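You operate a simulated robot arm through the tools that you are given. There is no shell and no other tool. Be economical: measure what you need, move in short steps, check, and stop when the job is done.

You are at the controls of a simulated two-armed robot. One attempt, no reset.

## Task
On the deck of the half pallet, fold the wiping rag in half.

The check looks at the end state, three seconds after you hand in, the way a careful person would. Anything else that was tipped, shoved, dropped, spilled or broken makes it a failure. Flat cloth is picked up by pressing the open fingertips on it (5 to 10 N) and closing them slowly along it; thin cloth reads only 2 to 8 mm in the jaws.

## Robot
Two 7-joint arms with two-finger parallel grippers on one trunk, on a base that drives. Base frame: it is fixed to the floor where the robot stands at the start and does not move with it; the origin is under the middle of the robot, x ahead of it, y to its left, z up. Lengths are in m, angles in degrees, forces in N, time in s.
The left shoulder is at the start at [0.07, 0.134, 1.001], the right one opposite. With the tool pointing down near the work surface each hand reaches from about 0.1 to 0.64 m from the robot's upright axis, wherever it stands, measured 20 degrees to its own side. Places, roughly: deck of the half pallet [0.6, 0.1, 0.7]. Payload 1.57 kg a hand.
The tool frame of a hand sits at the grasp point between the pads (the TCP): z along the fingers, y along the line on which they close. The tips reach 0.03 m beyond it. The gripper opens to 0.08 m. The fingers are 0.017 m wide and 0.012 m thick; the gripper's body (0.04 by 0.082 m) begins 0.08 m behind the TCP.
Orientation is told as [roll, pitch, yaw] about the base's x, y, z axes, in that order, counted from this pose: with the fingers straight down and closing along the base's y, the tool's x points along the base's -x, its y along +y and its z along -z.

## Interface
- The arms move only by the tool drive_tool. It takes "left_increments", "right_increments" or both (then of equal length, played together; a hand with none holds still); each is a list of rows, each a list of 7 numbers: the opening, from 0 (shut) to 1 (fully open), then the shift along the base's x, y, z in units of 150 mm (1.0 is 150 mm), then the turn, a rotation vector about the base's x, y, z in units of 180 degrees (1.0 is 180 degrees). In form: [[claw, dx, dy, dz, rx, ry, rz], ...]. A call has 1 to 8 rows; each row is the pose to reach, as a shift and turn from the pose commanded when the call began. A call with a number of a shift or a turn outside -1 to 1 is refused whole. Rows are played at 5 a second. More than 0.05 m and 8.6 degrees between two rows, or a gripper value outside its range, and nothing of the call is played. Where a pose cannot be reached the arm comes as near as it can. A force on the tool above 40 N (or 10 N above the force at the start of the call, whichever is more), or a blocked arm, ends the call early, and 0.2 s more pass. The fingers move at their own pace (about 0.153 m/s each) and stop on an object; they squeeze with about 28 N. The grip force told is the motor's: it shows also when the fingers shut on nothing. Time passes only in rows, and 0.2 s behind the last, so rows that repeat a pose let the fingers close. The reply holds the time, the measured pose of the TCP, the force on the tool along the base axes, the opening and the grip force, in the units named above and with some noise, with the torque about the TCP (base axes, N m) and any sound that the robot's microphone picked up, and new pictures: "show" is both (left out), scene, wrist or none (wrist: the cameras of the hands that moved).
- Cameras (640 x 400 px; columns grow to the right, rows downward): "scene" is now at [0.1282, -0.0043, 1.2078]; the picture's right is [-0.09, -1.00, 0.00], its down [-0.76, 0.07, -0.64] and it looks along [0.64, -0.05, -0.76] (base axes); focal length 254 px, centre (320, 200). "left" rides on the left gripper at [0.072, 0.007, -0.122] in its tool frame; the picture's right is [-0.09, 1.00, 0.00], its down [-0.84, -0.08, -0.54] and it looks along [-0.54, -0.05, 0.84] (tool axes); focal length 238 px, centre (320, 200). "right" rides on the right gripper at [0.072, -0.007, -0.122] in its tool frame; the picture's right is [0.09, 1.00, 0.00], its down [-0.84, 0.08, -0.54] and it looks along [-0.54, 0.05, 0.84] (tool axes); focal length 238 px, centre (320, 200). There is no depth. A picture from a camera that has moved, and an enlarged one, comes with that camera's place and axes in the base frame and with its lens.
- move_column(by): slides the trunk up (or, below 0, down) by that many m; the arms and the scene camera ride with it, the base frame stays. It gives what a move gives, with no picture.
- roll_base(legs): drives the robot by 1 to 6 legs, each [ahead, left, turn to the left] in m, m and degrees, along the robot's own axes; the way and the turn of a leg run together, so that a leg with both is an arc; at most 1.5 m and 180 degrees a leg. The arms and the cameras ride along, it lands a little off, and it stops where it bumps. It gives what a move gives, and a new picture of the scene camera.
- pan_tilt(pan, tilt): turns the head with the scene camera to pan (to the left, within 86 degrees either way) and tilt (down, from -29 to 69), counted from straight ahead of the robot. It gives what a move gives, and a new picture of the scene camera.
- enlarge(camera, box): a new picture of the part [left, top, right, bottom] of that camera's present view, enlarged. No time passes.
- close_job(): hands the job in; it is judged then, once.

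Work in short steps. Places have to be worked out from the pictures, the camera data and where the tool is seen: move nearer, look again, correct. Check each grasp and each placing, and mend what went wrong. You have 120 turns and 260 pictures in all, those below and enlarged ones among them. Open the grippers and draw the arms clear of the work before you hand the job in, unless the task says otherwise; then end with one line.

The tools are called after "Request:" by a JSON object that holds its "name" and its "arguments". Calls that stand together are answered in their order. drive_tool: Moves the arms, as the interface text tells. Its arguments: {"type":"object","properties":{"left_increments":{"type":"array","items":{"type":"array","items":{"type":"number"}}},"right_increments":{"type":"array","items":{"type":"array","items":{"type":"number"}}},"show":{"type":"string","enum":["both","scene","wrist","none"]}},"required":[]} The other tools are called the same way: move_column (by) slides the trunk up or down; roll_base (legs) drives the base; pan_tilt (pan, tilt) turns the head that bears the scene camera; enlarge (camera, box) takes an enlarged picture of a part of a camera's view; close_job () hands the job in.

At the start:

```text
clock: 0.0
left_ee_pos: [0.371, 0.1151, 0.9395]
left_orientation: [0.0, 0.0, 0.0]
left_wrist_force: [0.1, -0.6, 0.9]
left_ft_torque: [0.01, 0.03, -0.02]
left_gripper_width: 0.0799
left_grip_force: 0.0
right_ee_pos: [0.4076, -0.2164, 0.928]
right_orientation: [0.0, 0.0, 0.0]
right_wrist_force: [-0.2, 0.1, 0.1]
right_ft_torque: [0.01, 0.02, 0.01]
right_gripper_width: 0.0798
right_grip_force: 0.1
trunk travel left (down, up): [-0.575, 0.365]
robot x, y, heading: [-0.0005, -0.0009, 0.0]
head pan, tilt: [-4.9, 49.9]
```

scene: 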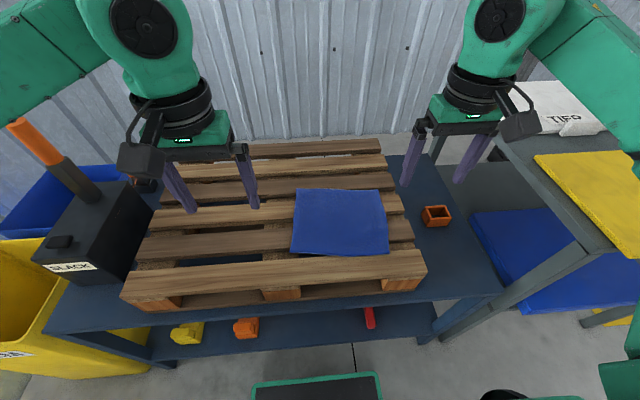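
right: 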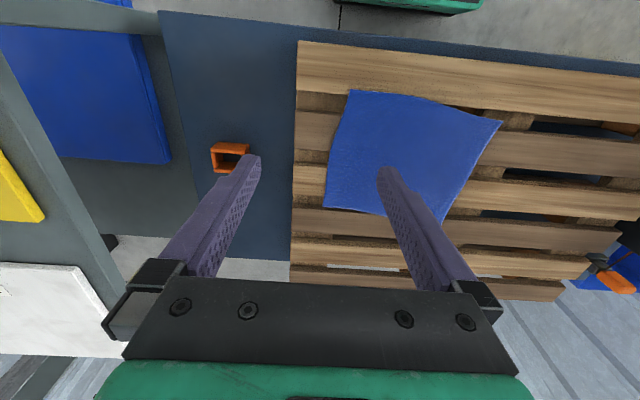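
left: 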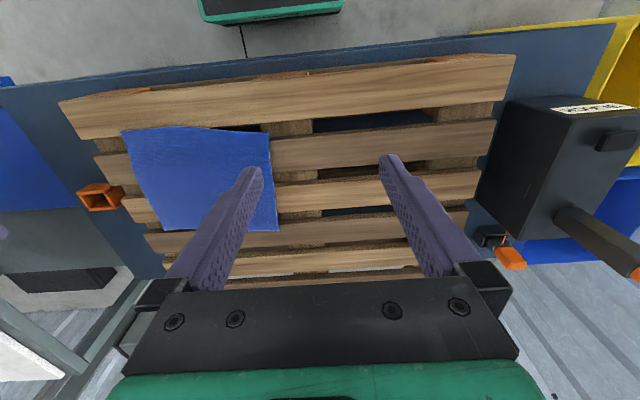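

The rag lies at roughly x 0.39–0.60, y −0.20–0.04 on the slats. I'll zoom in to see the corners and which slats support them.

Request:
{"name": "enlarge", "arguments": {"camera": "scene", "box": [260, 160, 440, 310]}}

Request:
{"name": "enlarge", "arguments": {"camera": "right", "box": [280, 30, 540, 300]}}

```text
2.67 times, centred on (350, 235) of scene
camera zoom: at [0.1282, -0.0043, 1.2078], right [-0.09, -1.0, 0.0], down [-0.76, 0.07, -0.64], along [0.64, -0.05, -0.76], focal length 677 px, centre (240, 107)
```

zoom: 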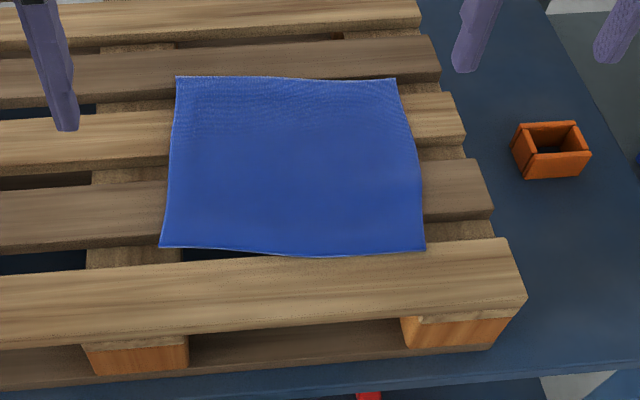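

```text
1.48 times, centred on (410, 165) of right
camera zoom: at [0.3347, -0.2234, 1.0508], right [-0.09, 1.0, 0.0], down [0.84, 0.08, 0.54], along [0.54, 0.05, -0.84], focal length 353 px, centre (187, 252)
```

zoom: 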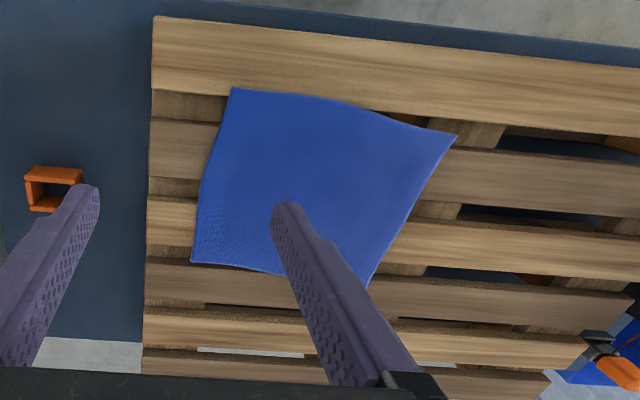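

The rag's near edge (x≈0.385 on the right to 0.40 on the left, z≈0.71) hangs over the gap between the first two slats. I'll press it on slat 2 and pull it squarely about 4 cm toward me so the edge lies on slat 1. First I bring both closed hands over slat 2.

Request:
{"name": "drive_tool", "arguments": {"left_increments": [[0, 0.08, -0.11, -0.155, 0, 0, 0], [0, 0.15, -0.22, -0.31, 0, 0, 0], [0, 0.23, -0.33, -0.465, 0, 0, 0], [0, 0.31, -0.44, -0.62, 0, 0, 0], [0, 0.38, -0.55, -0.775, 0, 0, 0], [0, 0.46, -0.667, -0.93, 0, 0, 0], [0, 0.46, -0.667, -0.93, 0, 0, 0]], "right_increments": [[0, 0.03, 0.07, -0.14, 0, 0, 0], [0, 0.05, 0.15, -0.28, 0, 0, 0], [0, 0.08, 0.22, -0.42, 0, 0, 0], [0, 0.11, 0.29, -0.56, 0, 0, 0], [0, 0.13, 0.37, -0.7, 0, 0, 0], [0, 0.16, 0.44, -0.853, 0, 0, 0], [0, 0.16, 0.44, -0.853, 0, 0, 0]]}}

```text
clock: 1.6
left_ee_pos: [0.4427, 0.0153, 0.8027]
left_orientation: [0.1, -0.1, -0.1]
left_wrist_force: [0.0, 0.6, 0.2]
left_ft_torque: [0.0, -0.02, 0.01]
left_gripper_width: 0.0
left_grip_force: 21.0
right_ee_pos: [0.4312, -0.1507, 0.8]
right_orientation: [0.0, -0.1, -0.1]
right_wrist_force: [0.1, 0.3, 0.3]
right_ft_torque: [-0.01, 0.02, 0.0]
right_gripper_width: 0.0002
right_grip_force: 21.6
trunk travel left (down, up): [-0.575, 0.365]
robot x, y, heading: [-0.0002, 0.0026, -0.0]
head pan, tilt: [-4.9, 49.9]
camera scene: at [0.1274, -0.004, 1.2079], right [-0.09, -1.0, 0.0], down [-0.76, 0.06, -0.64], along [0.64, -0.06, -0.76], focal length 254 px, centre (320, 200)
camera right: at [0.3584, -0.1574, 0.9221], right [-0.09, 1.0, 0.0], down [0.84, 0.08, 0.54], along [0.54, 0.05, -0.84], focal length 238 px, centre (320, 200)
camera left: at [0.3689, 0.0217, 0.9244], right [0.09, 1.0, 0.0], down [0.84, -0.08, 0.54], along [0.54, -0.05, -0.84], focal length 238 px, centre (320, 200)
```

scene: 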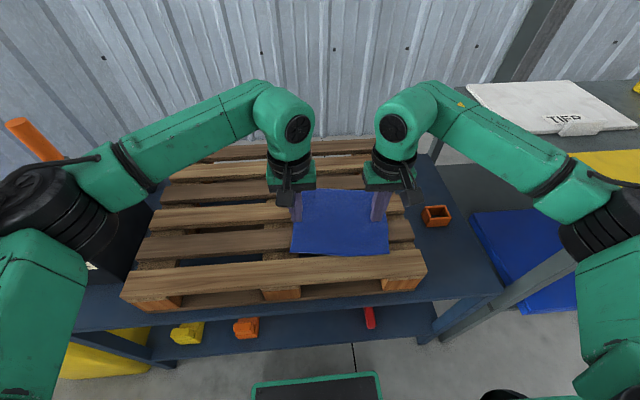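
right: 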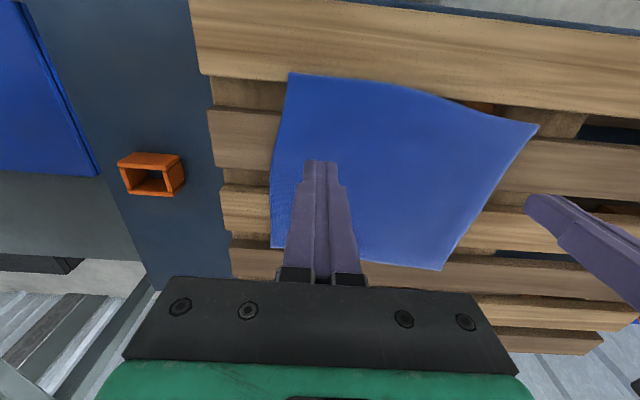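
left: 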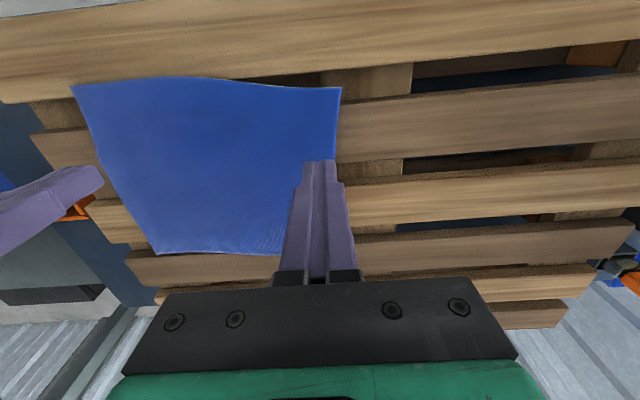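

Both hands are 60 mm above the rag over slat 2 (x 0.41–0.46). I'll lower until contact is near, then in small steps.

Request:
{"name": "drive_tool", "arguments": {"left_increments": [[0, 0, 0, -0.2, 0, 0, 0], [0, 0, 0, -0.35, 0, 0, 0], [0, 0, 0, -0.385, 0, 0, 0], [0, 0, 0, -0.4, 0, 0, 0], [0, 0, 0, -0.41, 0, 0, 0]], "right_increments": [[0, 0, 0, -0.18, 0, 0, 0], [0, 0, 0, -0.33, 0, 0, 0], [0, 0, 0, -0.365, 0, 0, 0], [0, 0, 0, -0.38, 0, 0, 0], [0, 0, 0, -0.39, 0, 0, 0]], "show": "none"}}

```text
clock: 2.8
left_ee_pos: [0.4395, 0.016, 0.7427]
left_orientation: [-0.2, -0.3, 0.1]
left_wrist_force: [3.4, 3.9, 26.7]
left_ft_torque: [0.11, -0.17, 0.0]
left_gripper_width: 0.0
left_grip_force: 20.8
right_ee_pos: [0.4296, -0.1496, 0.7442]
right_orientation: [0.0, -0.2, 0.0]
right_wrist_force: [0.5, -0.7, 2.6]
right_ft_torque: [0.01, 0.0, 0.04]
right_gripper_width: 0.0
right_grip_force: 21.2
trunk travel left (down, up): [-0.575, 0.365]
robot x, y, heading: [-0.0014, 0.0, -0.0]
head pan, tilt: [-4.9, 49.9]
```

Left presses too hard (27 N), right barely (3 N): surface at tip z≈0.713. I'll balance both.

Request:
{"name": "drive_tool", "arguments": {"left_increments": [[0, 0, 0, 0.012, 0, 0, 0]], "right_increments": [[0, 0, 0, -0.007, 0, 0, 0]], "show": "none"}}

```text
clock: 3.2
left_ee_pos: [0.4395, 0.0152, 0.7423]
left_orientation: [-0.1, -0.3, 0.1]
left_wrist_force: [7.5, 3.2, 24.1]
left_ft_torque: [0.09, -0.21, 0.0]
left_gripper_width: 0.0
left_grip_force: 21.4
right_ee_pos: [0.4296, -0.1506, 0.743]
right_orientation: [0.0, -0.3, -0.2]
right_wrist_force: [0.8, -1.3, 7.3]
right_ft_torque: [-0.06, -0.03, 0.02]
right_gripper_width: 0.0
right_grip_force: 21.2
trunk travel left (down, up): [-0.575, 0.365]
robot x, y, heading: [-0.0001, -0.0015, 0.2]
head pan, tilt: [-4.9, 49.9]
```

Dragging by pressing would run the tips into the gap, so I'll pinch instead: lift, open to ~32 mm, set down on slat 2 near the edge, and press lightly.

Request:
{"name": "drive_tool", "arguments": {"left_increments": [[0, 0, 0, 0.12, 0, 0, 0], [0.4, -0.05, -0.04, 0.12, 0, 0, 0], [0.4, -0.097, -0.087, 0.12, 0, 0, 0], [0.4, -0.097, -0.087, 0.06, 0, 0, 0], [0.4, -0.097, -0.087, 0.03, 0, 0, 0], [0.4, -0.097, -0.087, 0.02, 0, 0, 0]], "right_increments": [[0, 0, 0, 0.12, 0, 0, 0], [0.4, -0.03, 0, 0.12, 0, 0, 0], [0.4, -0.05, 0, 0.12, 0, 0, 0], [0.4, -0.05, 0, 0.06, 0, 0, 0], [0.4, -0.05, 0, 0.015, 0, 0, 0], [0.4, -0.05, 0, 0.0, 0, 0, 0]]}}

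```text
clock: 4.6
left_ee_pos: [0.4262, 0.0015, 0.7446]
left_orientation: [0.0, -0.3, 0.0]
left_wrist_force: [0.1, -0.3, 1.0]
left_ft_torque: [-0.01, 0.0, -0.01]
left_gripper_width: 0.0321
left_grip_force: 0.1
right_ee_pos: [0.4233, -0.1512, 0.7424]
right_orientation: [0.1, -0.3, -0.1]
right_wrist_force: [-0.8, -3.1, 14.8]
right_ft_torque: [-0.16, 0.03, 0.01]
right_gripper_width: 0.032
right_grip_force: 0.0
trunk travel left (down, up): [-0.575, 0.365]
robot x, y, heading: [0.0023, 0.0002, 0.0]
head pan, tilt: [-4.9, 49.9]
camera scene: at [0.1263, -0.0041, 1.2083], right [-0.09, -1.0, 0.0], down [-0.76, 0.07, -0.65], along [0.64, -0.06, -0.76], focal length 254 px, centre (320, 200)
camera right: at [0.3501, -0.1576, 0.8651], right [-0.09, 1.0, 0.0], down [0.83, 0.08, 0.55], along [0.54, 0.05, -0.84], focal length 238 px, centre (320, 200)
camera left: at [0.3534, 0.0078, 0.868], right [0.09, 1.0, 0.0], down [0.84, -0.08, 0.54], along [0.54, -0.05, -0.84], focal length 238 px, centre (320, 200)
```

scene: 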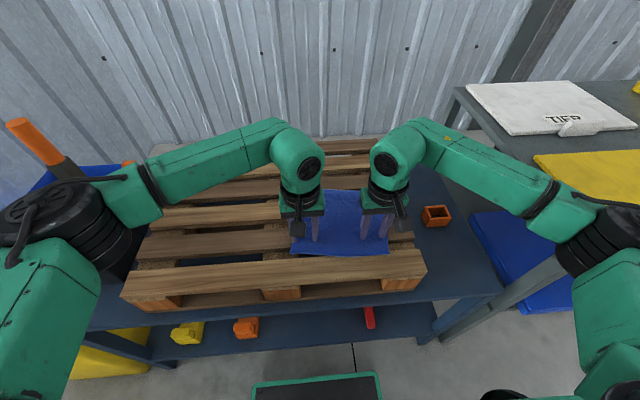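
right: 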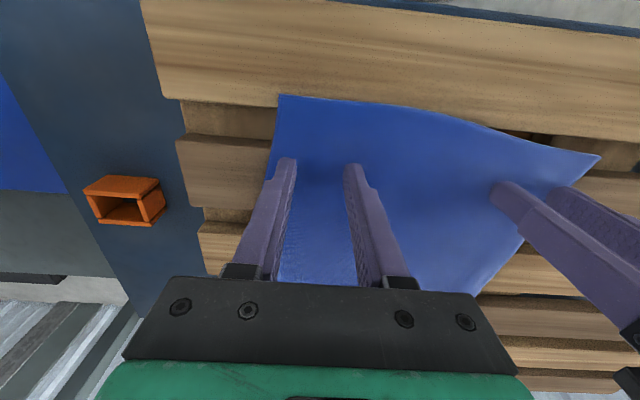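
left: 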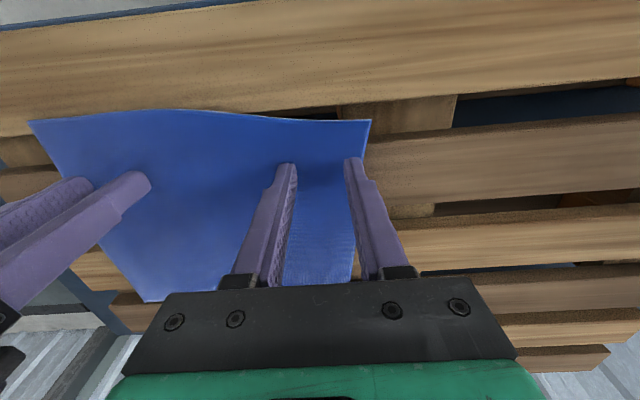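

Fingers are well placed inside the rag's edges. I'll trim the pressure (left down, right up slightly) and close slowly.

Request:
{"name": "drive_tool", "arguments": {"left_increments": [[0.4, 0, 0, -0.01, 0, 0, 0], [0.33, 0, 0, -0.012, 0, 0, 0], [0.26, 0, 0, -0.012, 0, 0, 0], [0.19, 0, 0, -0.012, 0, 0, 0], [0.12, 0, 0, -0.012, 0, 0, 0], [0.05, 0, 0, -0.012, 0, 0, 0], [0, 0, 0, -0.012, 0, 0, 0], [0, 0, 0, -0.012, 0, 0, 0]], "right_increments": [[0.4, 0, 0, 0.004, 0, 0, 0], [0.33, 0, 0, 0.004, 0, 0, 0], [0.26, 0, 0, 0.004, 0, 0, 0], [0.19, 0, 0, 0.004, 0, 0, 0], [0.12, 0, 0, 0.004, 0, 0, 0], [0.05, 0, 0, 0.004, 0, 0, 0], [0, 0, 0, 0.004, 0, 0, 0], [0, 0, 0, 0.004, 0, 0, 0]]}}

```text
clock: 6.4
left_ee_pos: [0.426, 0.002, 0.7435]
left_orientation: [0.0, -0.3, 0.0]
left_wrist_force: [0.6, -1.5, 8.7]
left_ft_torque: [-0.04, 0.02, 0.0]
left_gripper_width: 0.0002
left_grip_force: 21.0
right_ee_pos: [0.4224, -0.1504, 0.7424]
right_orientation: [0.0, -0.1, 0.0]
right_wrist_force: [0.7, 2.3, 14.6]
right_ft_torque: [0.07, 0.03, 0.03]
right_gripper_width: 0.004
right_grip_force: 25.1
trunk travel left (down, up): [-0.575, 0.365]
robot x, y, heading: [-0.0036, 0.0027, 0.0]
head pan, tilt: [-4.9, 49.9]
camera scene: at [0.1252, -0.0033, 1.2082], right [-0.09, -1.0, 0.0], down [-0.76, 0.06, -0.65], along [0.64, -0.06, -0.76], focal length 254 px, centre (320, 200)
camera right: at [0.3492, -0.1566, 0.8653], right [-0.09, 1.0, 0.0], down [0.83, 0.08, 0.54], along [0.54, 0.05, -0.84], focal length 238 px, centre (320, 200)
camera left: at [0.3521, 0.0087, 0.8661], right [0.09, 1.0, 0.0], down [0.83, -0.08, 0.55], along [0.54, -0.05, -0.84], focal length 238 px, centre (320, 200)
```

scene: 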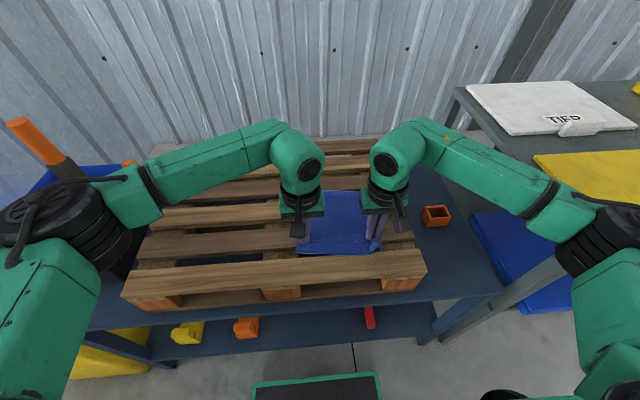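
right: 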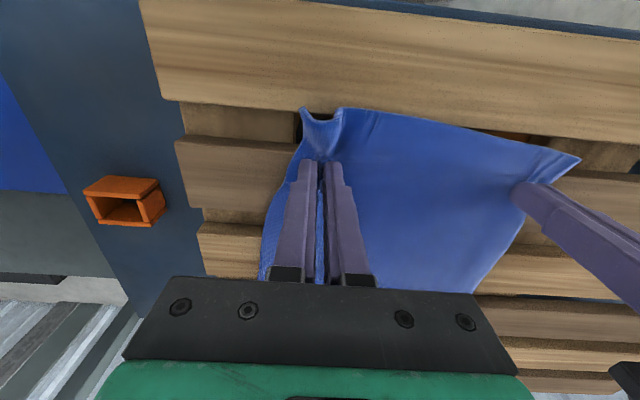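
left: 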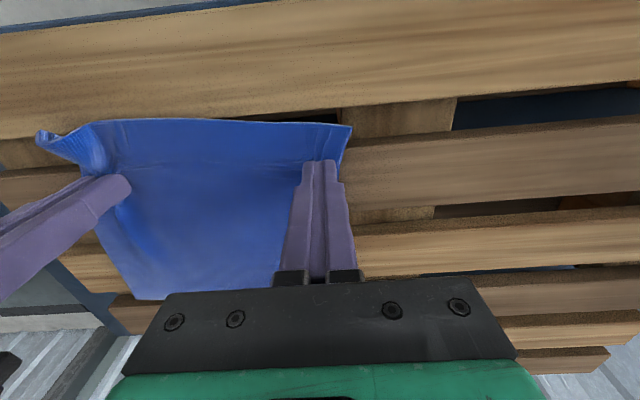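

Right has a hold (4 mm), the left slipped off. I'll lift the left, reopen, shift 10 mm inward and press a little more firmly.

Request:
{"name": "drive_tool", "arguments": {"left_increments": [[0, 0, 0, 0.08, 0, 0, 0], [0.4, 0, -0.065, 0.08, 0, 0, 0], [0.4, 0, -0.065, 0.03, 0, 0, 0], [0.4, 0, -0.065, 0.0, 0, 0, 0], [0.4, 0, -0.065, -0.01, 0, 0, 0]], "show": "none"}}

```text
clock: 7.6
left_ee_pos: [0.4254, -0.0066, 0.7432]
left_orientation: [-0.2, -0.4, 0.0]
left_wrist_force: [2.7, 3.5, 21.3]
left_ft_torque: [-0.03, -0.07, 0.01]
left_gripper_width: 0.0314
left_grip_force: 0.1
right_ee_pos: [0.4224, -0.1491, 0.743]
right_orientation: [-0.2, -0.2, -0.1]
right_wrist_force: [2.4, 0.3, 10.7]
right_ft_torque: [-0.01, -0.06, 0.0]
right_gripper_width: 0.0041
right_grip_force: 25.1
trunk travel left (down, up): [-0.575, 0.365]
robot x, y, heading: [-0.0027, 0.0018, 0.3]
head pan, tilt: [-4.9, 49.9]
```

21 N on the left is a bit much; back off 1 mm and close slowly.

Request:
{"name": "drive_tool", "arguments": {"left_increments": [[0.4, 0, 0, 0.007, 0, 0, 0], [0.34, 0, 0, 0.007, 0, 0, 0], [0.28, 0, 0, 0.007, 0, 0, 0], [0.22, 0, 0, 0.007, 0, 0, 0], [0.16, 0, 0, 0.007, 0, 0, 0], [0.1, 0, 0, 0.007, 0, 0, 0], [0.04, 0, 0, 0.007, 0, 0, 0], [0, 0, 0, 0.007, 0, 0, 0]], "show": "wrist"}}

```text
clock: 9.4
left_ee_pos: [0.4258, -0.0085, 0.7431]
left_orientation: [-0.2, -0.3, -0.2]
left_wrist_force: [-0.5, -16.3, 17.7]
left_ft_torque: [-0.53, 0.04, 0.06]
left_gripper_width: 0.005
left_grip_force: 25.7
right_ee_pos: [0.4214, -0.15, 0.7435]
right_orientation: [0.1, -0.3, 0.0]
right_wrist_force: [1.9, 12.2, 9.6]
right_ft_torque: [0.32, -0.08, 0.06]
right_gripper_width: 0.0043
right_grip_force: 24.4
trunk travel left (down, up): [-0.575, 0.365]
robot x, y, heading: [0.0033, -0.0023, 0.0]
head pan, tilt: [-4.9, 49.9]
camera left: at [0.3514, -0.0022, 0.8657], right [0.09, 1.0, 0.0], down [0.83, -0.08, 0.55], along [0.54, -0.05, -0.84], focal length 238 px, centre (320, 200)
```

left: 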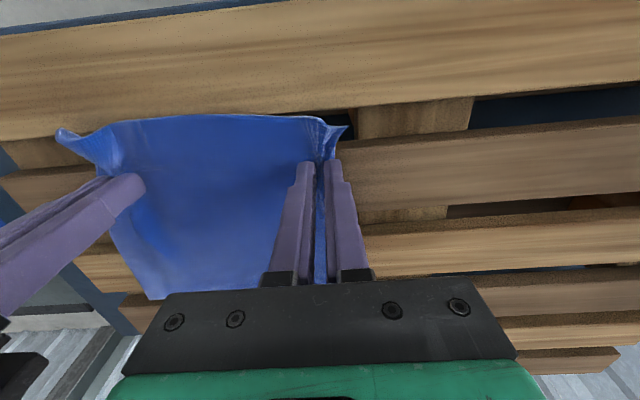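

Both hands now hold the rag (4–5 mm), and it's taut between them. I'll ease inward, lift 5 mm, and pull toward me: left 48 mm, right 29 mm, to square it and land its near edge on slat 1.

Request:
{"name": "drive_tool", "arguments": {"left_increments": [[0, 0, -0.02, 0.035, 0, 0, 0], [0, -0.06, -0.02, 0.04, 0, 0, 0], [0, -0.12, -0.02, 0.04, 0, 0, 0], [0, -0.18, -0.02, 0.04, 0, 0, 0], [0, -0.25, -0.02, 0.04, 0, 0, 0], [0, -0.32, -0.02, 0.04, 0, 0, 0], [0, -0.32, -0.02, 0.02, 0, 0, 0]], "right_increments": [[0, 0, 0.02, 0.035, 0, 0, 0], [0, -0.036, 0.02, 0.04, 0, 0, 0], [0, -0.073, 0.02, 0.04, 0, 0, 0], [0, -0.11, 0.02, 0.04, 0, 0, 0], [0, -0.152, 0.02, 0.04, 0, 0, 0], [0, -0.195, 0.02, 0.04, 0, 0, 0], [0, -0.195, 0.02, 0.02, 0, 0, 0]]}}

```text
clock: 11.0
left_ee_pos: [0.3788, -0.0121, 0.7432]
left_orientation: [0.0, -0.2, -0.1]
left_wrist_force: [0.6, -6.5, 1.2]
left_ft_torque: [-0.16, 0.0, 0.05]
left_gripper_width: 0.0047
left_grip_force: 24.8
right_ee_pos: [0.3948, -0.1467, 0.7448]
right_orientation: [0.0, 0.0, 0.0]
right_wrist_force: [-1.3, 5.0, 1.4]
right_ft_torque: [0.18, 0.06, 0.01]
right_gripper_width: 0.0043
right_grip_force: 24.8
trunk travel left (down, up): [-0.575, 0.365]
robot x, y, heading: [-0.0007, -0.0002, 0.1]
head pan, tilt: [-4.9, 49.9]
camera scene: at [0.128, -0.0041, 1.2079], right [-0.09, -1.0, 0.0], down [-0.76, 0.07, -0.64], along [0.64, -0.06, -0.76], focal length 254 px, centre (320, 200)
camera right: at [0.3215, -0.1545, 0.8672], right [-0.09, 1.0, 0.0], down [0.84, 0.08, 0.54], along [0.54, 0.05, -0.84], focal length 238 px, centre (320, 200)
camera left: at [0.3063, -0.0047, 0.8673], right [0.09, 1.0, 0.0], down [0.84, -0.08, 0.54], along [0.54, -0.05, -0.84], focal length 238 px, centre (320, 200)
```

scene: 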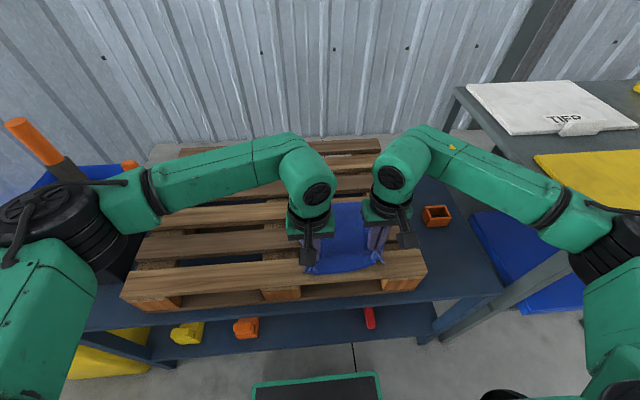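
right: 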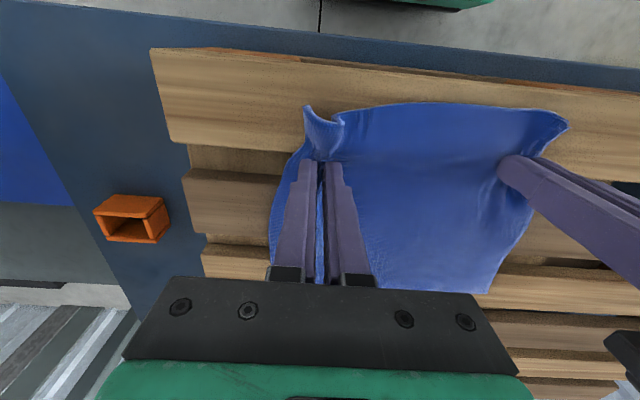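
left: 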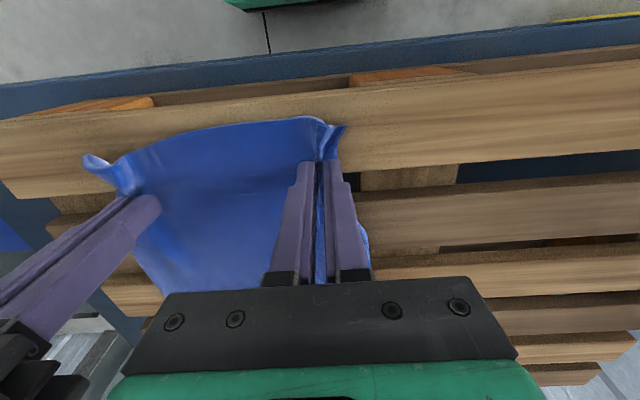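

The rag followed and its near edge is on slat 1. Release by opening at the surface, then lift clear to look.

Request:
{"name": "drive_tool", "arguments": {"left_increments": [[0.15, 0, 0.01, 0, 0, 0, 0], [0.4, 0, 0.02, 0, 0, 0, 0], [0.4, 0, 0.02, 0.0, 0, 0, 0], [0.4, 0, 0.02, 0.2, 0, 0, 0], [0.4, 0.0, 0.2, 0.45, 0, 0, 0], [0.4, 0.0, 0.45, 0.6, 0, 0, 0], [0.4, 0.0, 0.7, 0.6, 0, 0, 0]], "right_increments": [[0.15, 0, -0.01, 0, 0, 0, 0], [0.4, 0, -0.02, 0, 0, 0, 0], [0.4, 0, -0.02, 0.0, 0, 0, 0], [0.4, 0, -0.02, 0.2, 0, 0, 0], [0.4, 0.0, -0.2, 0.45, 0, 0, 0], [0.4, 0.0, -0.4, 0.6, 0, 0, 0], [0.4, 0.0, -0.4, 0.6, 0, 0, 0]]}}

Request:
{"name": "enlarge", "arguments": {"camera": "scene", "box": [260, 160, 440, 310]}}

```text
clock: 12.6
left_ee_pos: [0.3786, 0.095, 0.8342]
left_orientation: [-0.1, -0.1, -0.1]
left_wrist_force: [-0.1, -0.8, -1.5]
left_ft_torque: [-0.05, 0.03, 0.0]
left_gripper_width: 0.0319
left_grip_force: 0.1
right_ee_pos: [0.395, -0.2045, 0.8347]
right_orientation: [0.0, 0.0, 0.0]
right_wrist_force: [-0.1, 0.4, 0.4]
right_ft_torque: [0.0, -0.01, 0.0]
right_gripper_width: 0.032
right_grip_force: 0.0
trunk travel left (down, up): [-0.575, 0.365]
robot x, y, heading: [-0.0018, -0.0, -0.1]
head pan, tilt: [-4.9, 49.9]
camera scene: at [0.1281, -0.0024, 1.2078], right [-0.09, -1.0, 0.0], down [-0.76, 0.06, -0.64], along [0.64, -0.06, -0.76], focal length 254 px, centre (320, 200)
camera right: at [0.3225, -0.2106, 0.957], right [-0.09, 1.0, 0.0], down [0.84, 0.08, 0.54], along [0.54, 0.05, -0.84], focal length 238 px, centre (320, 200)
camera left: at [0.3055, 0.102, 0.9567], right [0.09, 1.0, 0.0], down [0.84, -0.08, 0.54], along [0.54, -0.05, -0.84], focal length 238 px, centre (320, 200)
```

scene: 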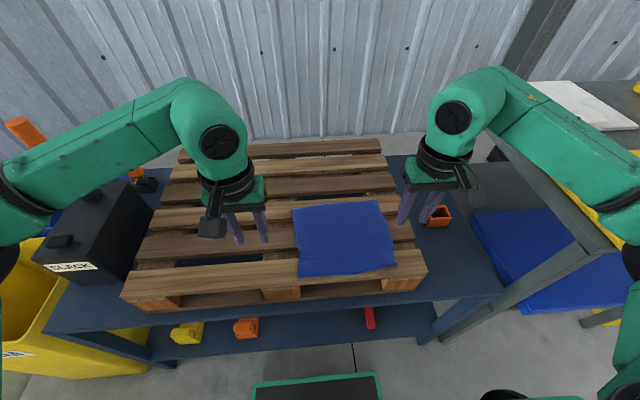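
right: 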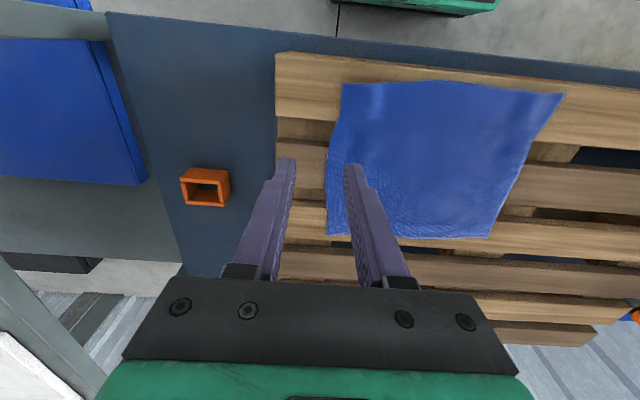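
left: 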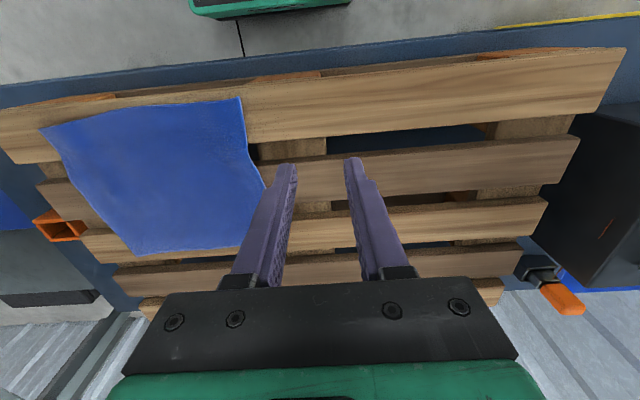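

```text
2.67 times, centred on (350, 235) of scene
camera zoom: at [0.1281, -0.0024, 1.2078], right [-0.09, -1.0, 0.0], down [-0.76, 0.06, -0.64], along [0.64, -0.06, -0.76], focal length 677 px, centre (240, 107)
```

zoom: 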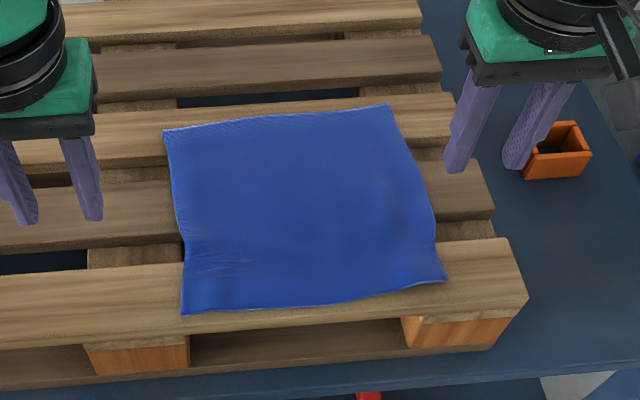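

The rag relaxed nearly flat: corners about NL(0.341,0.023), NR(0.350,−0.187), FR(0.536,−0.182), FL(0.523,0.035). I'll position both hands just above slat 1 at the very near edge, open 24 mm.

Request:
{"name": "drive_tool", "arguments": {"left_increments": [[0.3, -0.04, -0.16, 0, 0, 0, 0], [0.3, -0.08, -0.33, 0, 0, 0, 0], [0.3, -0.12, -0.5, 0, 0, 0, 0], [0.3, -0.164, -0.66, -0.1, 0, 0, 0], [0.3, -0.164, -0.66, -0.3, 0, 0, 0], [0.3, -0.164, -0.66, -0.5, 0, 0, 0], [0.3, -0.164, -0.66, -0.5, 0, 0, 0]], "right_increments": [[0.3, -0.06, 0.08, 0, 0, 0, 0], [0.3, -0.11, 0.16, 0, 0, 0, 0], [0.3, -0.16, 0.24, 0, 0, 0, 0], [0.3, -0.22, 0.297, -0.1, 0, 0, 0], [0.3, -0.22, 0.297, -0.3, 0, 0, 0], [0.3, -0.22, 0.297, -0.5, 0, 0, 0], [0.3, -0.22, 0.297, -0.5, 0, 0, 0]]}}

```text
clock: 14.2
left_ee_pos: [0.3535, -0.0037, 0.7588]
left_orientation: [0.0, 0.0, 0.0]
left_wrist_force: [0.4, -0.2, -1.1]
left_ft_torque: [0.02, 0.0, -0.03]
left_gripper_width: 0.0241
left_grip_force: 0.1
right_ee_pos: [0.3615, -0.162, 0.7601]
right_orientation: [0.0, 0.0, -0.1]
right_wrist_force: [-0.1, -0.8, -0.2]
right_ft_torque: [0.0, -0.01, -0.02]
right_gripper_width: 0.0239
right_grip_force: 0.1
trunk travel left (down, up): [-0.575, 0.365]
robot x, y, heading: [-0.0015, -0.0027, -0.0]
head pan, tilt: [-4.9, 49.9]
camera scene: at [0.128, -0.0042, 1.2078], right [-0.09, -1.0, 0.0], down [-0.76, 0.07, -0.64], along [0.64, -0.06, -0.76], focal length 254 px, centre (320, 200)
camera right: at [0.288, -0.1684, 0.8821], right [-0.09, 1.0, 0.0], down [0.84, 0.08, 0.54], along [0.54, 0.05, -0.84], focal length 238 px, centre (320, 200)
camera left: at [0.2809, 0.0026, 0.8822], right [0.09, 1.0, 0.0], down [0.84, -0.08, 0.54], along [0.54, -0.05, -0.84], focal length 238 px, centre (320, 200)
```

scene: 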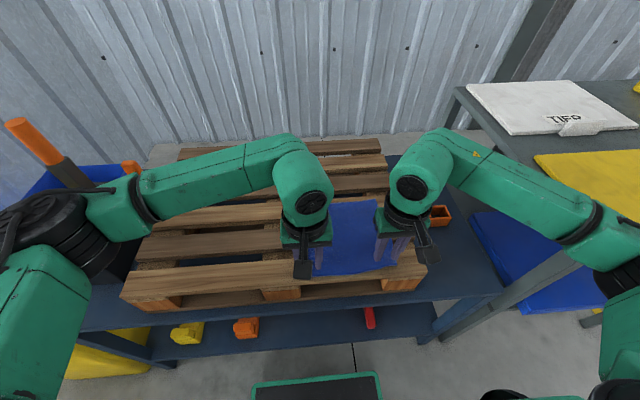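
right: 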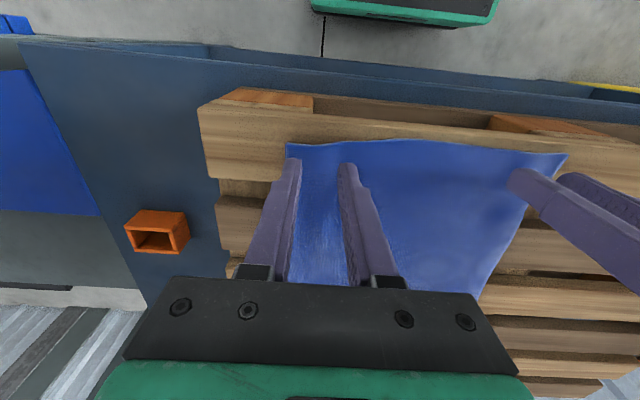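
left: 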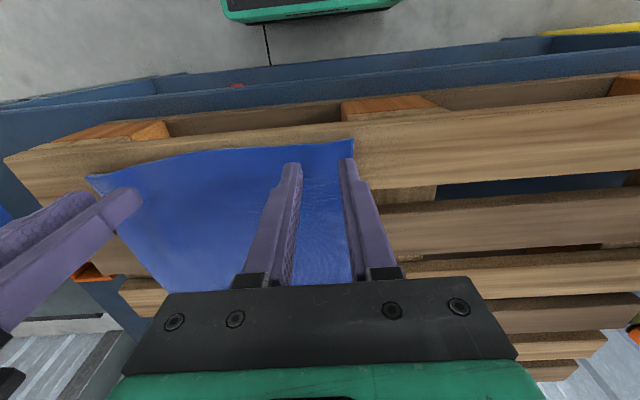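

Good placement; shift each inward ~3 mm and press down.

Request:
{"name": "drive_tool", "arguments": {"left_increments": [[0.3, 0, -0.025, -0.06, 0, 0, 0], [0.3, 0, -0.025, -0.1, 0, 0, 0], [0.3, 0, -0.025, -0.115, 0, 0, 0]], "right_increments": [[0.3, 0, 0.025, -0.06, 0, 0, 0], [0.3, 0, 0.025, -0.105, 0, 0, 0], [0.3, 0, 0.025, -0.12, 0, 0, 0]], "show": "none"}}

```text
clock: 15.0
left_ee_pos: [0.3529, -0.0089, 0.7447]
left_orientation: [-0.1, -0.2, 0.0]
left_wrist_force: [0.8, 0.1, 5.0]
left_ft_torque: [-0.02, -0.05, -0.01]
left_gripper_width: 0.024
left_grip_force: 0.1
right_ee_pos: [0.3614, -0.1584, 0.7435]
right_orientation: [0.0, -0.2, -0.1]
right_wrist_force: [1.6, -1.2, 12.3]
right_ft_torque: [-0.01, -0.03, -0.03]
right_gripper_width: 0.0238
right_grip_force: 0.1
trunk travel left (down, up): [-0.575, 0.365]
robot x, y, heading: [0.0046, -0.0038, -0.1]
head pan, tilt: [-4.9, 49.9]
```

Left 5 N, right 12 N; add ~1 mm on the left and close both slowly.

Request:
{"name": "drive_tool", "arguments": {"left_increments": [[0.3, 0, 0, -0.009, 0, 0, 0], [0.25, 0, 0, -0.009, 0, 0, 0], [0.2, 0, 0, -0.009, 0, 0, 0], [0.15, 0, 0, -0.009, 0, 0, 0], [0.1, 0, 0, -0.009, 0, 0, 0], [0.05, 0, 0, -0.009, 0, 0, 0], [0, 0, 0, -0.009, 0, 0, 0], [0, 0, 0, -0.009, 0, 0, 0]], "right_increments": [[0.3, 0, 0, 0, 0, 0, 0], [0.25, 0, 0, 0, 0, 0, 0], [0.2, 0, 0, 0, 0, 0, 0], [0.15, 0, 0, 0, 0, 0, 0], [0.1, 0, 0, 0, 0, 0, 0], [0.05, 0, 0, 0, 0, 0, 0], [0, 0, 0, 0, 0, 0, 0], [0, 0, 0, 0, 0, 0, 0]], "show": "wrist"}}

```text
clock: 16.8
left_ee_pos: [0.3525, -0.0087, 0.743]
left_orientation: [-0.2, -0.3, 0.0]
left_wrist_force: [0.4, -10.9, 19.3]
left_ft_torque: [-0.34, -0.01, 0.03]
left_gripper_width: 0.0035
left_grip_force: 24.1
right_ee_pos: [0.3587, -0.1579, 0.7431]
right_orientation: [0.0, -0.2, 0.0]
right_wrist_force: [0.0, 10.3, 11.9]
right_ft_torque: [0.33, 0.02, 0.0]
right_gripper_width: 0.0057
right_grip_force: 25.7
trunk travel left (down, up): [-0.575, 0.365]
robot x, y, heading: [0.0019, 0.0008, 0.2]
head pan, tilt: [-4.9, 49.9]
camera right: at [0.2866, -0.1648, 0.8653], right [-0.09, 1.0, 0.0], down [0.83, 0.08, 0.55], along [0.54, 0.05, -0.84], focal length 238 px, centre (320, 200)
camera left: at [0.2791, -0.0018, 0.8655], right [0.09, 1.0, 0.0], down [0.83, -0.08, 0.55], along [0.54, -0.05, -0.84], focal length 238 px, centre (320, 200)
```

right: 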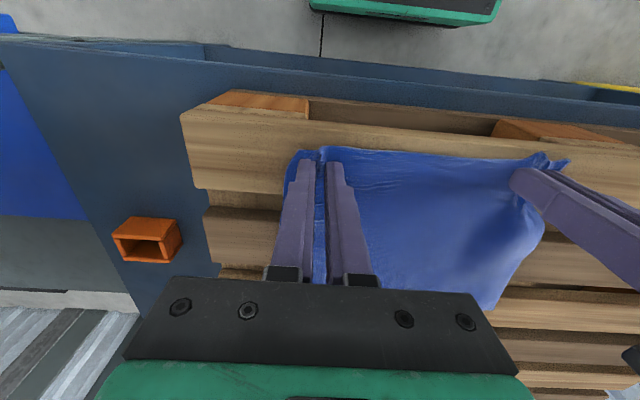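
left: 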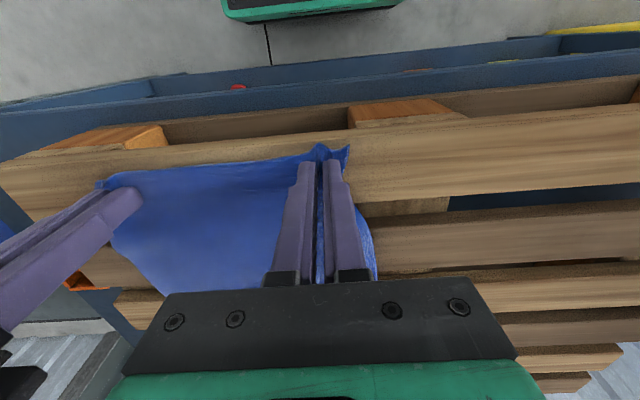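

Both grips hold right at the edge (3.5 and 5.7 mm). Now I swing both hands over in an arc about the mid line x≈0.437, tilting the hands forward a bit so the edge turns over; first part up to just past the top.

Request:
{"name": "drive_tool", "arguments": {"left_increments": [[0, 0.01, -0.01, 0.08, 0, 0, 0], [0, 0.032, -0.01, 0.18, 0, 0, 0], [0, 0.151, 0, 0.337, 0, 0.0444, 0], [0, 0.319, 0.01, 0.448, 0, 0.0889, 0], [0, 0.517, 0.015, 0.501, 0, 0.1333, 0], [0, 0.724, 0.02, 0.488, 0, 0.1778, 0]], "right_increments": [[0, 0.01, 0.01, 0.08, 0, 0, 0], [0, 0.033, 0.01, 0.185, 0, 0, 0], [0, 0.155, 0.02, 0.345, 0, 0.0444, 0], [0, 0.325, 0.03, 0.459, 0, 0.0889, 0], [0, 0.527, 0.035, 0.515, 0, 0.1333, 0], [0, 0.74, 0.04, 0.501, 0, 0.1778, 0]]}}

Request:
{"name": "enlarge", "arguments": {"camera": "scene", "box": [260, 160, 440, 310]}}

```text
clock: 18.2
left_ee_pos: [0.4527, -0.0061, 0.8145]
left_orientation: [-0.1, 29.4, -0.4]
left_wrist_force: [0.9, -4.2, 0.0]
left_ft_torque: [-0.18, -0.01, 0.08]
left_gripper_width: 0.0037
left_grip_force: 24.5
left hand out of reach, approached as far as the arm can: row 6
right_ee_pos: [0.4719, -0.1514, 0.8181]
right_orientation: [0.1, 32.0, 0.2]
right_wrist_force: [-0.8, 5.4, 0.1]
right_ft_torque: [0.1, 0.05, -0.07]
right_gripper_width: 0.0044
right_grip_force: 25.5
trunk travel left (down, up): [-0.575, 0.365]
robot x, y, heading: [-0.0057, -0.0045, 0.1]
head pan, tilt: [-4.9, 49.9]
camera scene: at [0.1298, -0.0031, 1.2076], right [-0.09, -1.0, 0.0], down [-0.76, 0.06, -0.64], along [0.64, -0.06, -0.77], focal length 254 px, centre (320, 200)
camera right: at [0.4747, -0.158, 0.9588], right [-0.08, 1.0, 0.05], down [1.0, 0.08, 0.02], along [0.01, 0.05, -1.0], focal length 238 px, centre (320, 200)
camera left: at [0.4493, 0.0011, 0.9577], right [0.08, 1.0, -0.05], down [0.99, -0.08, 0.06], along [0.06, -0.05, -1.0], focal length 238 px, centre (320, 200)
```

scene: 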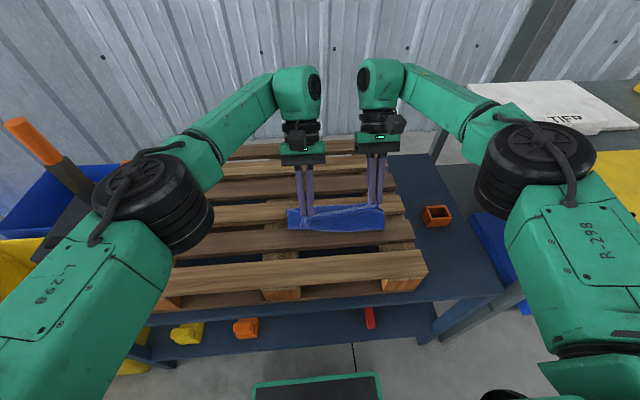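
right: 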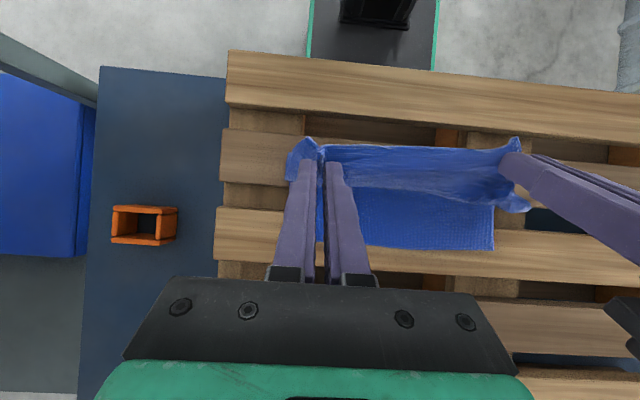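
left: 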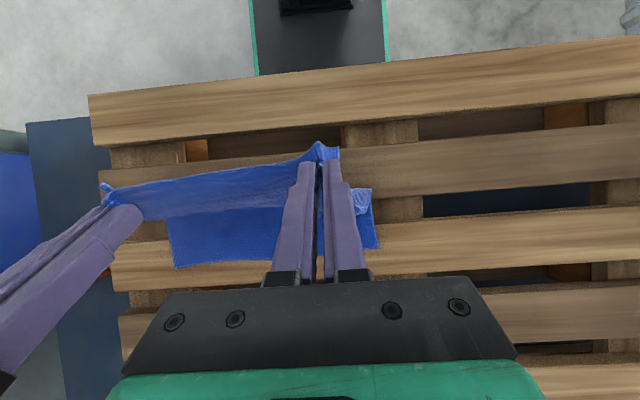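

```text
2.67 times, centred on (350, 235) of scene
camera zoom: at [0.1298, -0.0031, 1.2076], right [-0.09, -1.0, 0.0], down [-0.76, 0.06, -0.64], along [0.64, -0.06, -0.77], focal length 677 px, centre (240, 107)
```

zoom: 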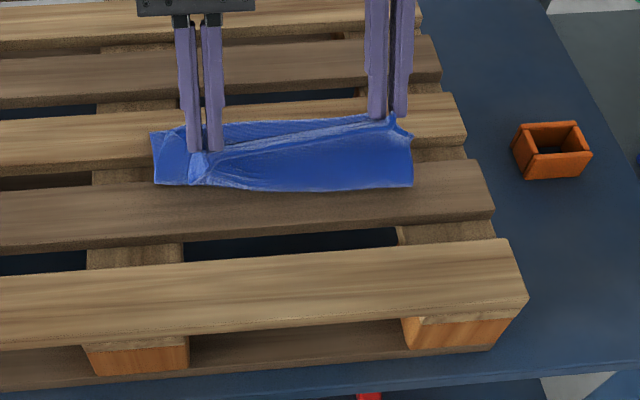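

The fold is going well: the near edge stands above the middle, though the left arm hit its reach limit because of the tilt. I'll continue forward and down with less tilt.

Request:
{"name": "drive_tool", "arguments": {"left_increments": [[0, 0.04, 0.0, 0, 0, -0.04, 0], [0, 0.15, 0.01, -0.04, 0, -0.07, 0], [0, 0.25, 0.02, -0.13, 0, -0.0889, 0], [0, 0.313, 0.027, -0.273, 0, -0.0889, 0], [0, 0.313, 0.027, -0.273, 0, -0.0889, 0]], "right_increments": [[0, 0.04, 0.0, 0, 0, -0.01, 0], [0, 0.16, 0.01, -0.04, 0, -0.03, 0], [0, 0.28, 0.02, -0.15, 0, -0.0444, 0], [0, 0.347, 0.027, -0.307, 0, -0.0444, 0], [0, 0.347, 0.027, -0.307, 0, -0.0444, 0]]}}

Request:
{"name": "enlarge", "arguments": {"camera": "scene", "box": [260, 160, 440, 310]}}

```text
clock: 19.4
left_ee_pos: [0.4979, -0.0012, 0.7729]
left_orientation: [-0.1, 16.0, 0.0]
left_wrist_force: [0.6, -5.7, 0.6]
left_ft_torque: [-0.16, 0.0, 0.02]
left_gripper_width: 0.0034
left_grip_force: 24.5
right_ee_pos: [0.5132, -0.1462, 0.7713]
right_orientation: [0.0, 23.8, -0.1]
right_wrist_force: [-0.9, 4.4, 0.6]
right_ft_torque: [0.12, 0.0, -0.07]
right_gripper_width: 0.0043
right_grip_force: 25.2
right hand out of reach, approached as far as the arm can: row 4, 5
trunk travel left (down, up): [-0.575, 0.365]
robot x, y, heading: [0.0007, 0.0018, -0.2]
head pan, tilt: [-4.9, 49.9]
camera scene: at [0.1282, -0.0039, 1.2078], right [-0.09, -1.0, 0.0], down [-0.76, 0.06, -0.64], along [0.64, -0.06, -0.76], focal length 254 px, centre (320, 200)
camera right: at [0.497, -0.1536, 0.9124], right [-0.08, 1.0, 0.04], down [0.98, 0.08, 0.16], along [0.15, 0.05, -0.99], focal length 238 px, centre (320, 200)
camera left: at [0.462, 0.0053, 0.9106], right [0.09, 1.0, -0.03], down [0.95, -0.08, 0.29], along [0.29, -0.05, -0.96], focal length 238 px, centre (320, 200)
```

scene: 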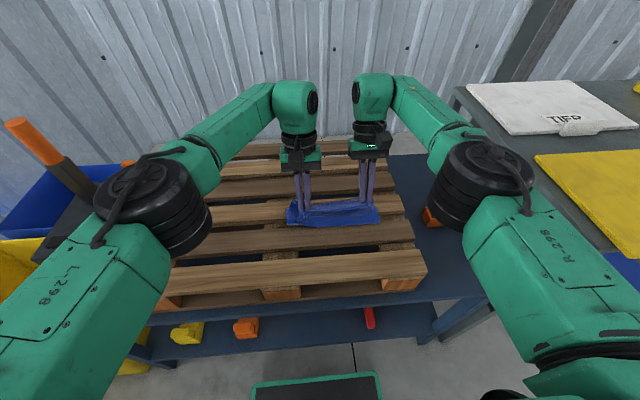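
right: 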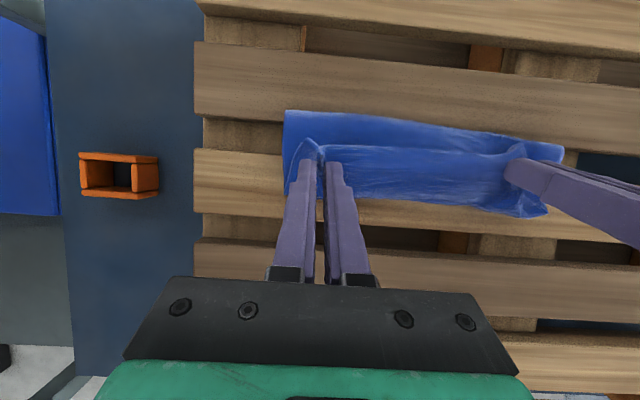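
left: 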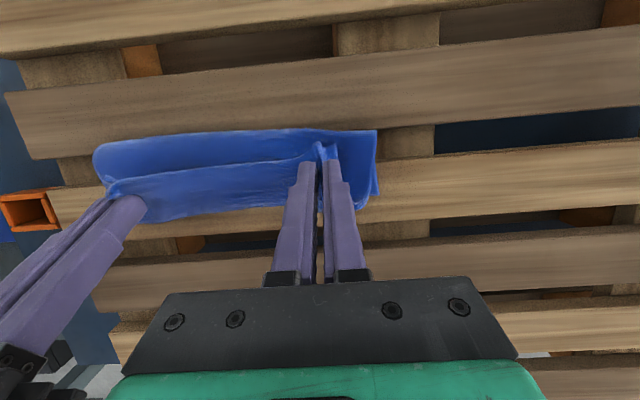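

```text
2.67 times, centred on (350, 235) of scene
camera zoom: at [0.1282, -0.0039, 1.2078], right [-0.09, -1.0, 0.0], down [-0.76, 0.06, -0.64], along [0.64, -0.06, -0.76], focal length 677 px, centre (240, 107)
```

zoom: 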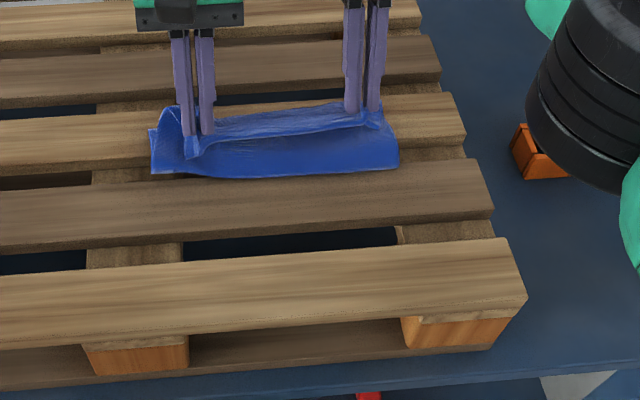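

Tips now at x≈0.490/0.501, z≈0.744; the lower layer's far edge is at about x 0.53 (left) to 0.537 (right). I'll ease the tilt out and lower almost onto the lower layer with the edges aligned.

Request:
{"name": "drive_tool", "arguments": {"left_increments": [[0, 0.08, 0, -0.04, 0, -0.0222, 0], [0, 0.16, 0, -0.08, 0, -0.0444, 0], [0, 0.16, 0, -0.14, 0, -0.0444, 0], [0, 0.16, 0, -0.14, 0, -0.0444, 0]], "right_increments": [[0, 0.04, 0, -0.04, 0, -0.04, 0], [0, 0.07, 0, -0.08, 0, -0.0767, 0], [0, 0.07, 0, -0.13, 0, -0.0767, 0], [0, 0.07, 0, -0.13, 0, -0.0767, 0]]}}

Request:
{"name": "enlarge", "arguments": {"camera": "scene", "box": [260, 160, 440, 310]}}

```text
clock: 20.4
left_ee_pos: [0.5226, -0.0014, 0.7516]
left_orientation: [-0.1, 7.9, 0.0]
left_wrist_force: [0.9, -4.8, 4.3]
left_ft_torque: [-0.15, 0.02, 0.04]
left_gripper_width: 0.0034
left_grip_force: 24.3
right_ee_pos: [0.5237, -0.1462, 0.7523]
right_orientation: [0.0, 10.1, 0.1]
right_wrist_force: [-0.9, 5.0, 2.8]
right_ft_torque: [0.12, 0.04, -0.04]
right_gripper_width: 0.0047
right_grip_force: 25.3
trunk travel left (down, up): [-0.575, 0.365]
robot x, y, heading: [-0.0009, 0.0017, 0.2]
head pan, tilt: [-4.9, 49.9]
camera scene: at [0.1273, -0.0043, 1.208], right [-0.09, -1.0, 0.0], down [-0.76, 0.07, -0.64], along [0.64, -0.05, -0.76], focal length 254 px, centre (320, 200)
camera right: at [0.4746, -0.1534, 0.8854], right [-0.09, 1.0, 0.02], down [0.92, 0.08, 0.39], along [0.38, 0.05, -0.92], focal length 238 px, centre (320, 200)
camera left: at [0.4673, 0.0053, 0.883], right [0.09, 1.0, -0.01], down [0.9, -0.08, 0.42], along [0.42, -0.05, -0.91], focal length 238 px, centre (320, 200)
```

scene: 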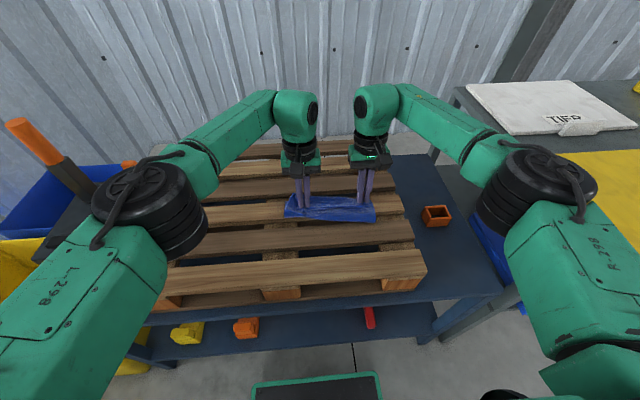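
right: 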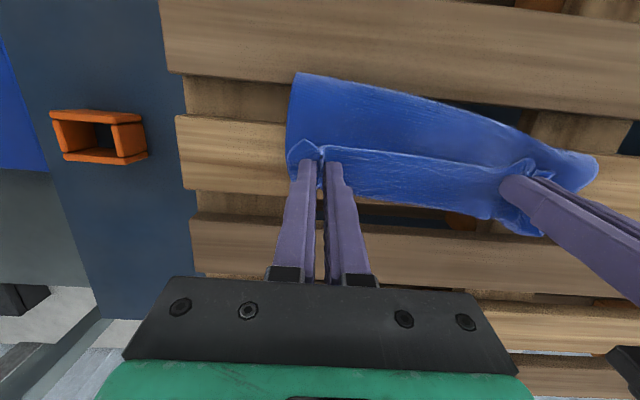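
left: 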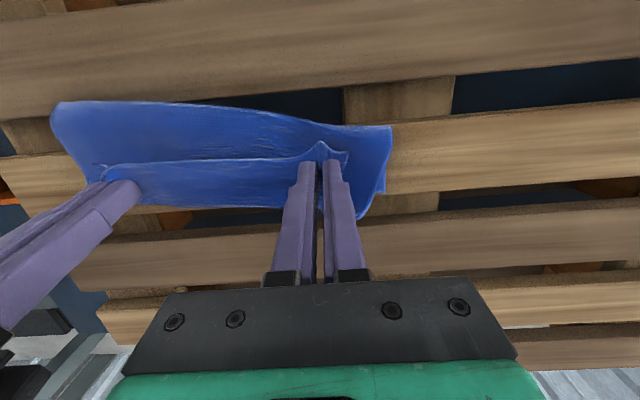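

```text
2.67 times, centred on (350, 235) of scene
camera zoom: at [0.1273, -0.0043, 1.208], right [-0.09, -1.0, 0.0], down [-0.76, 0.07, -0.64], along [0.64, -0.05, -0.76], focal length 677 px, centre (240, 107)
```

zoom: 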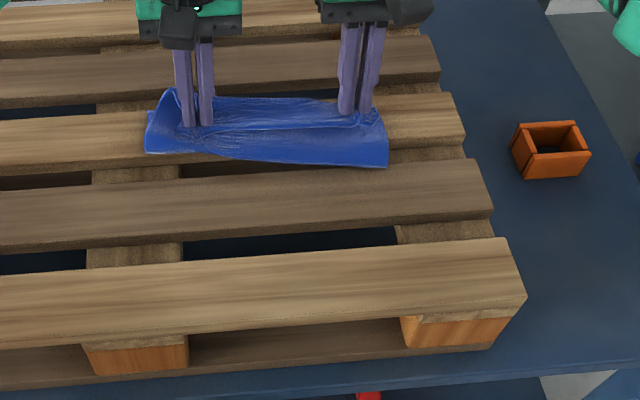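

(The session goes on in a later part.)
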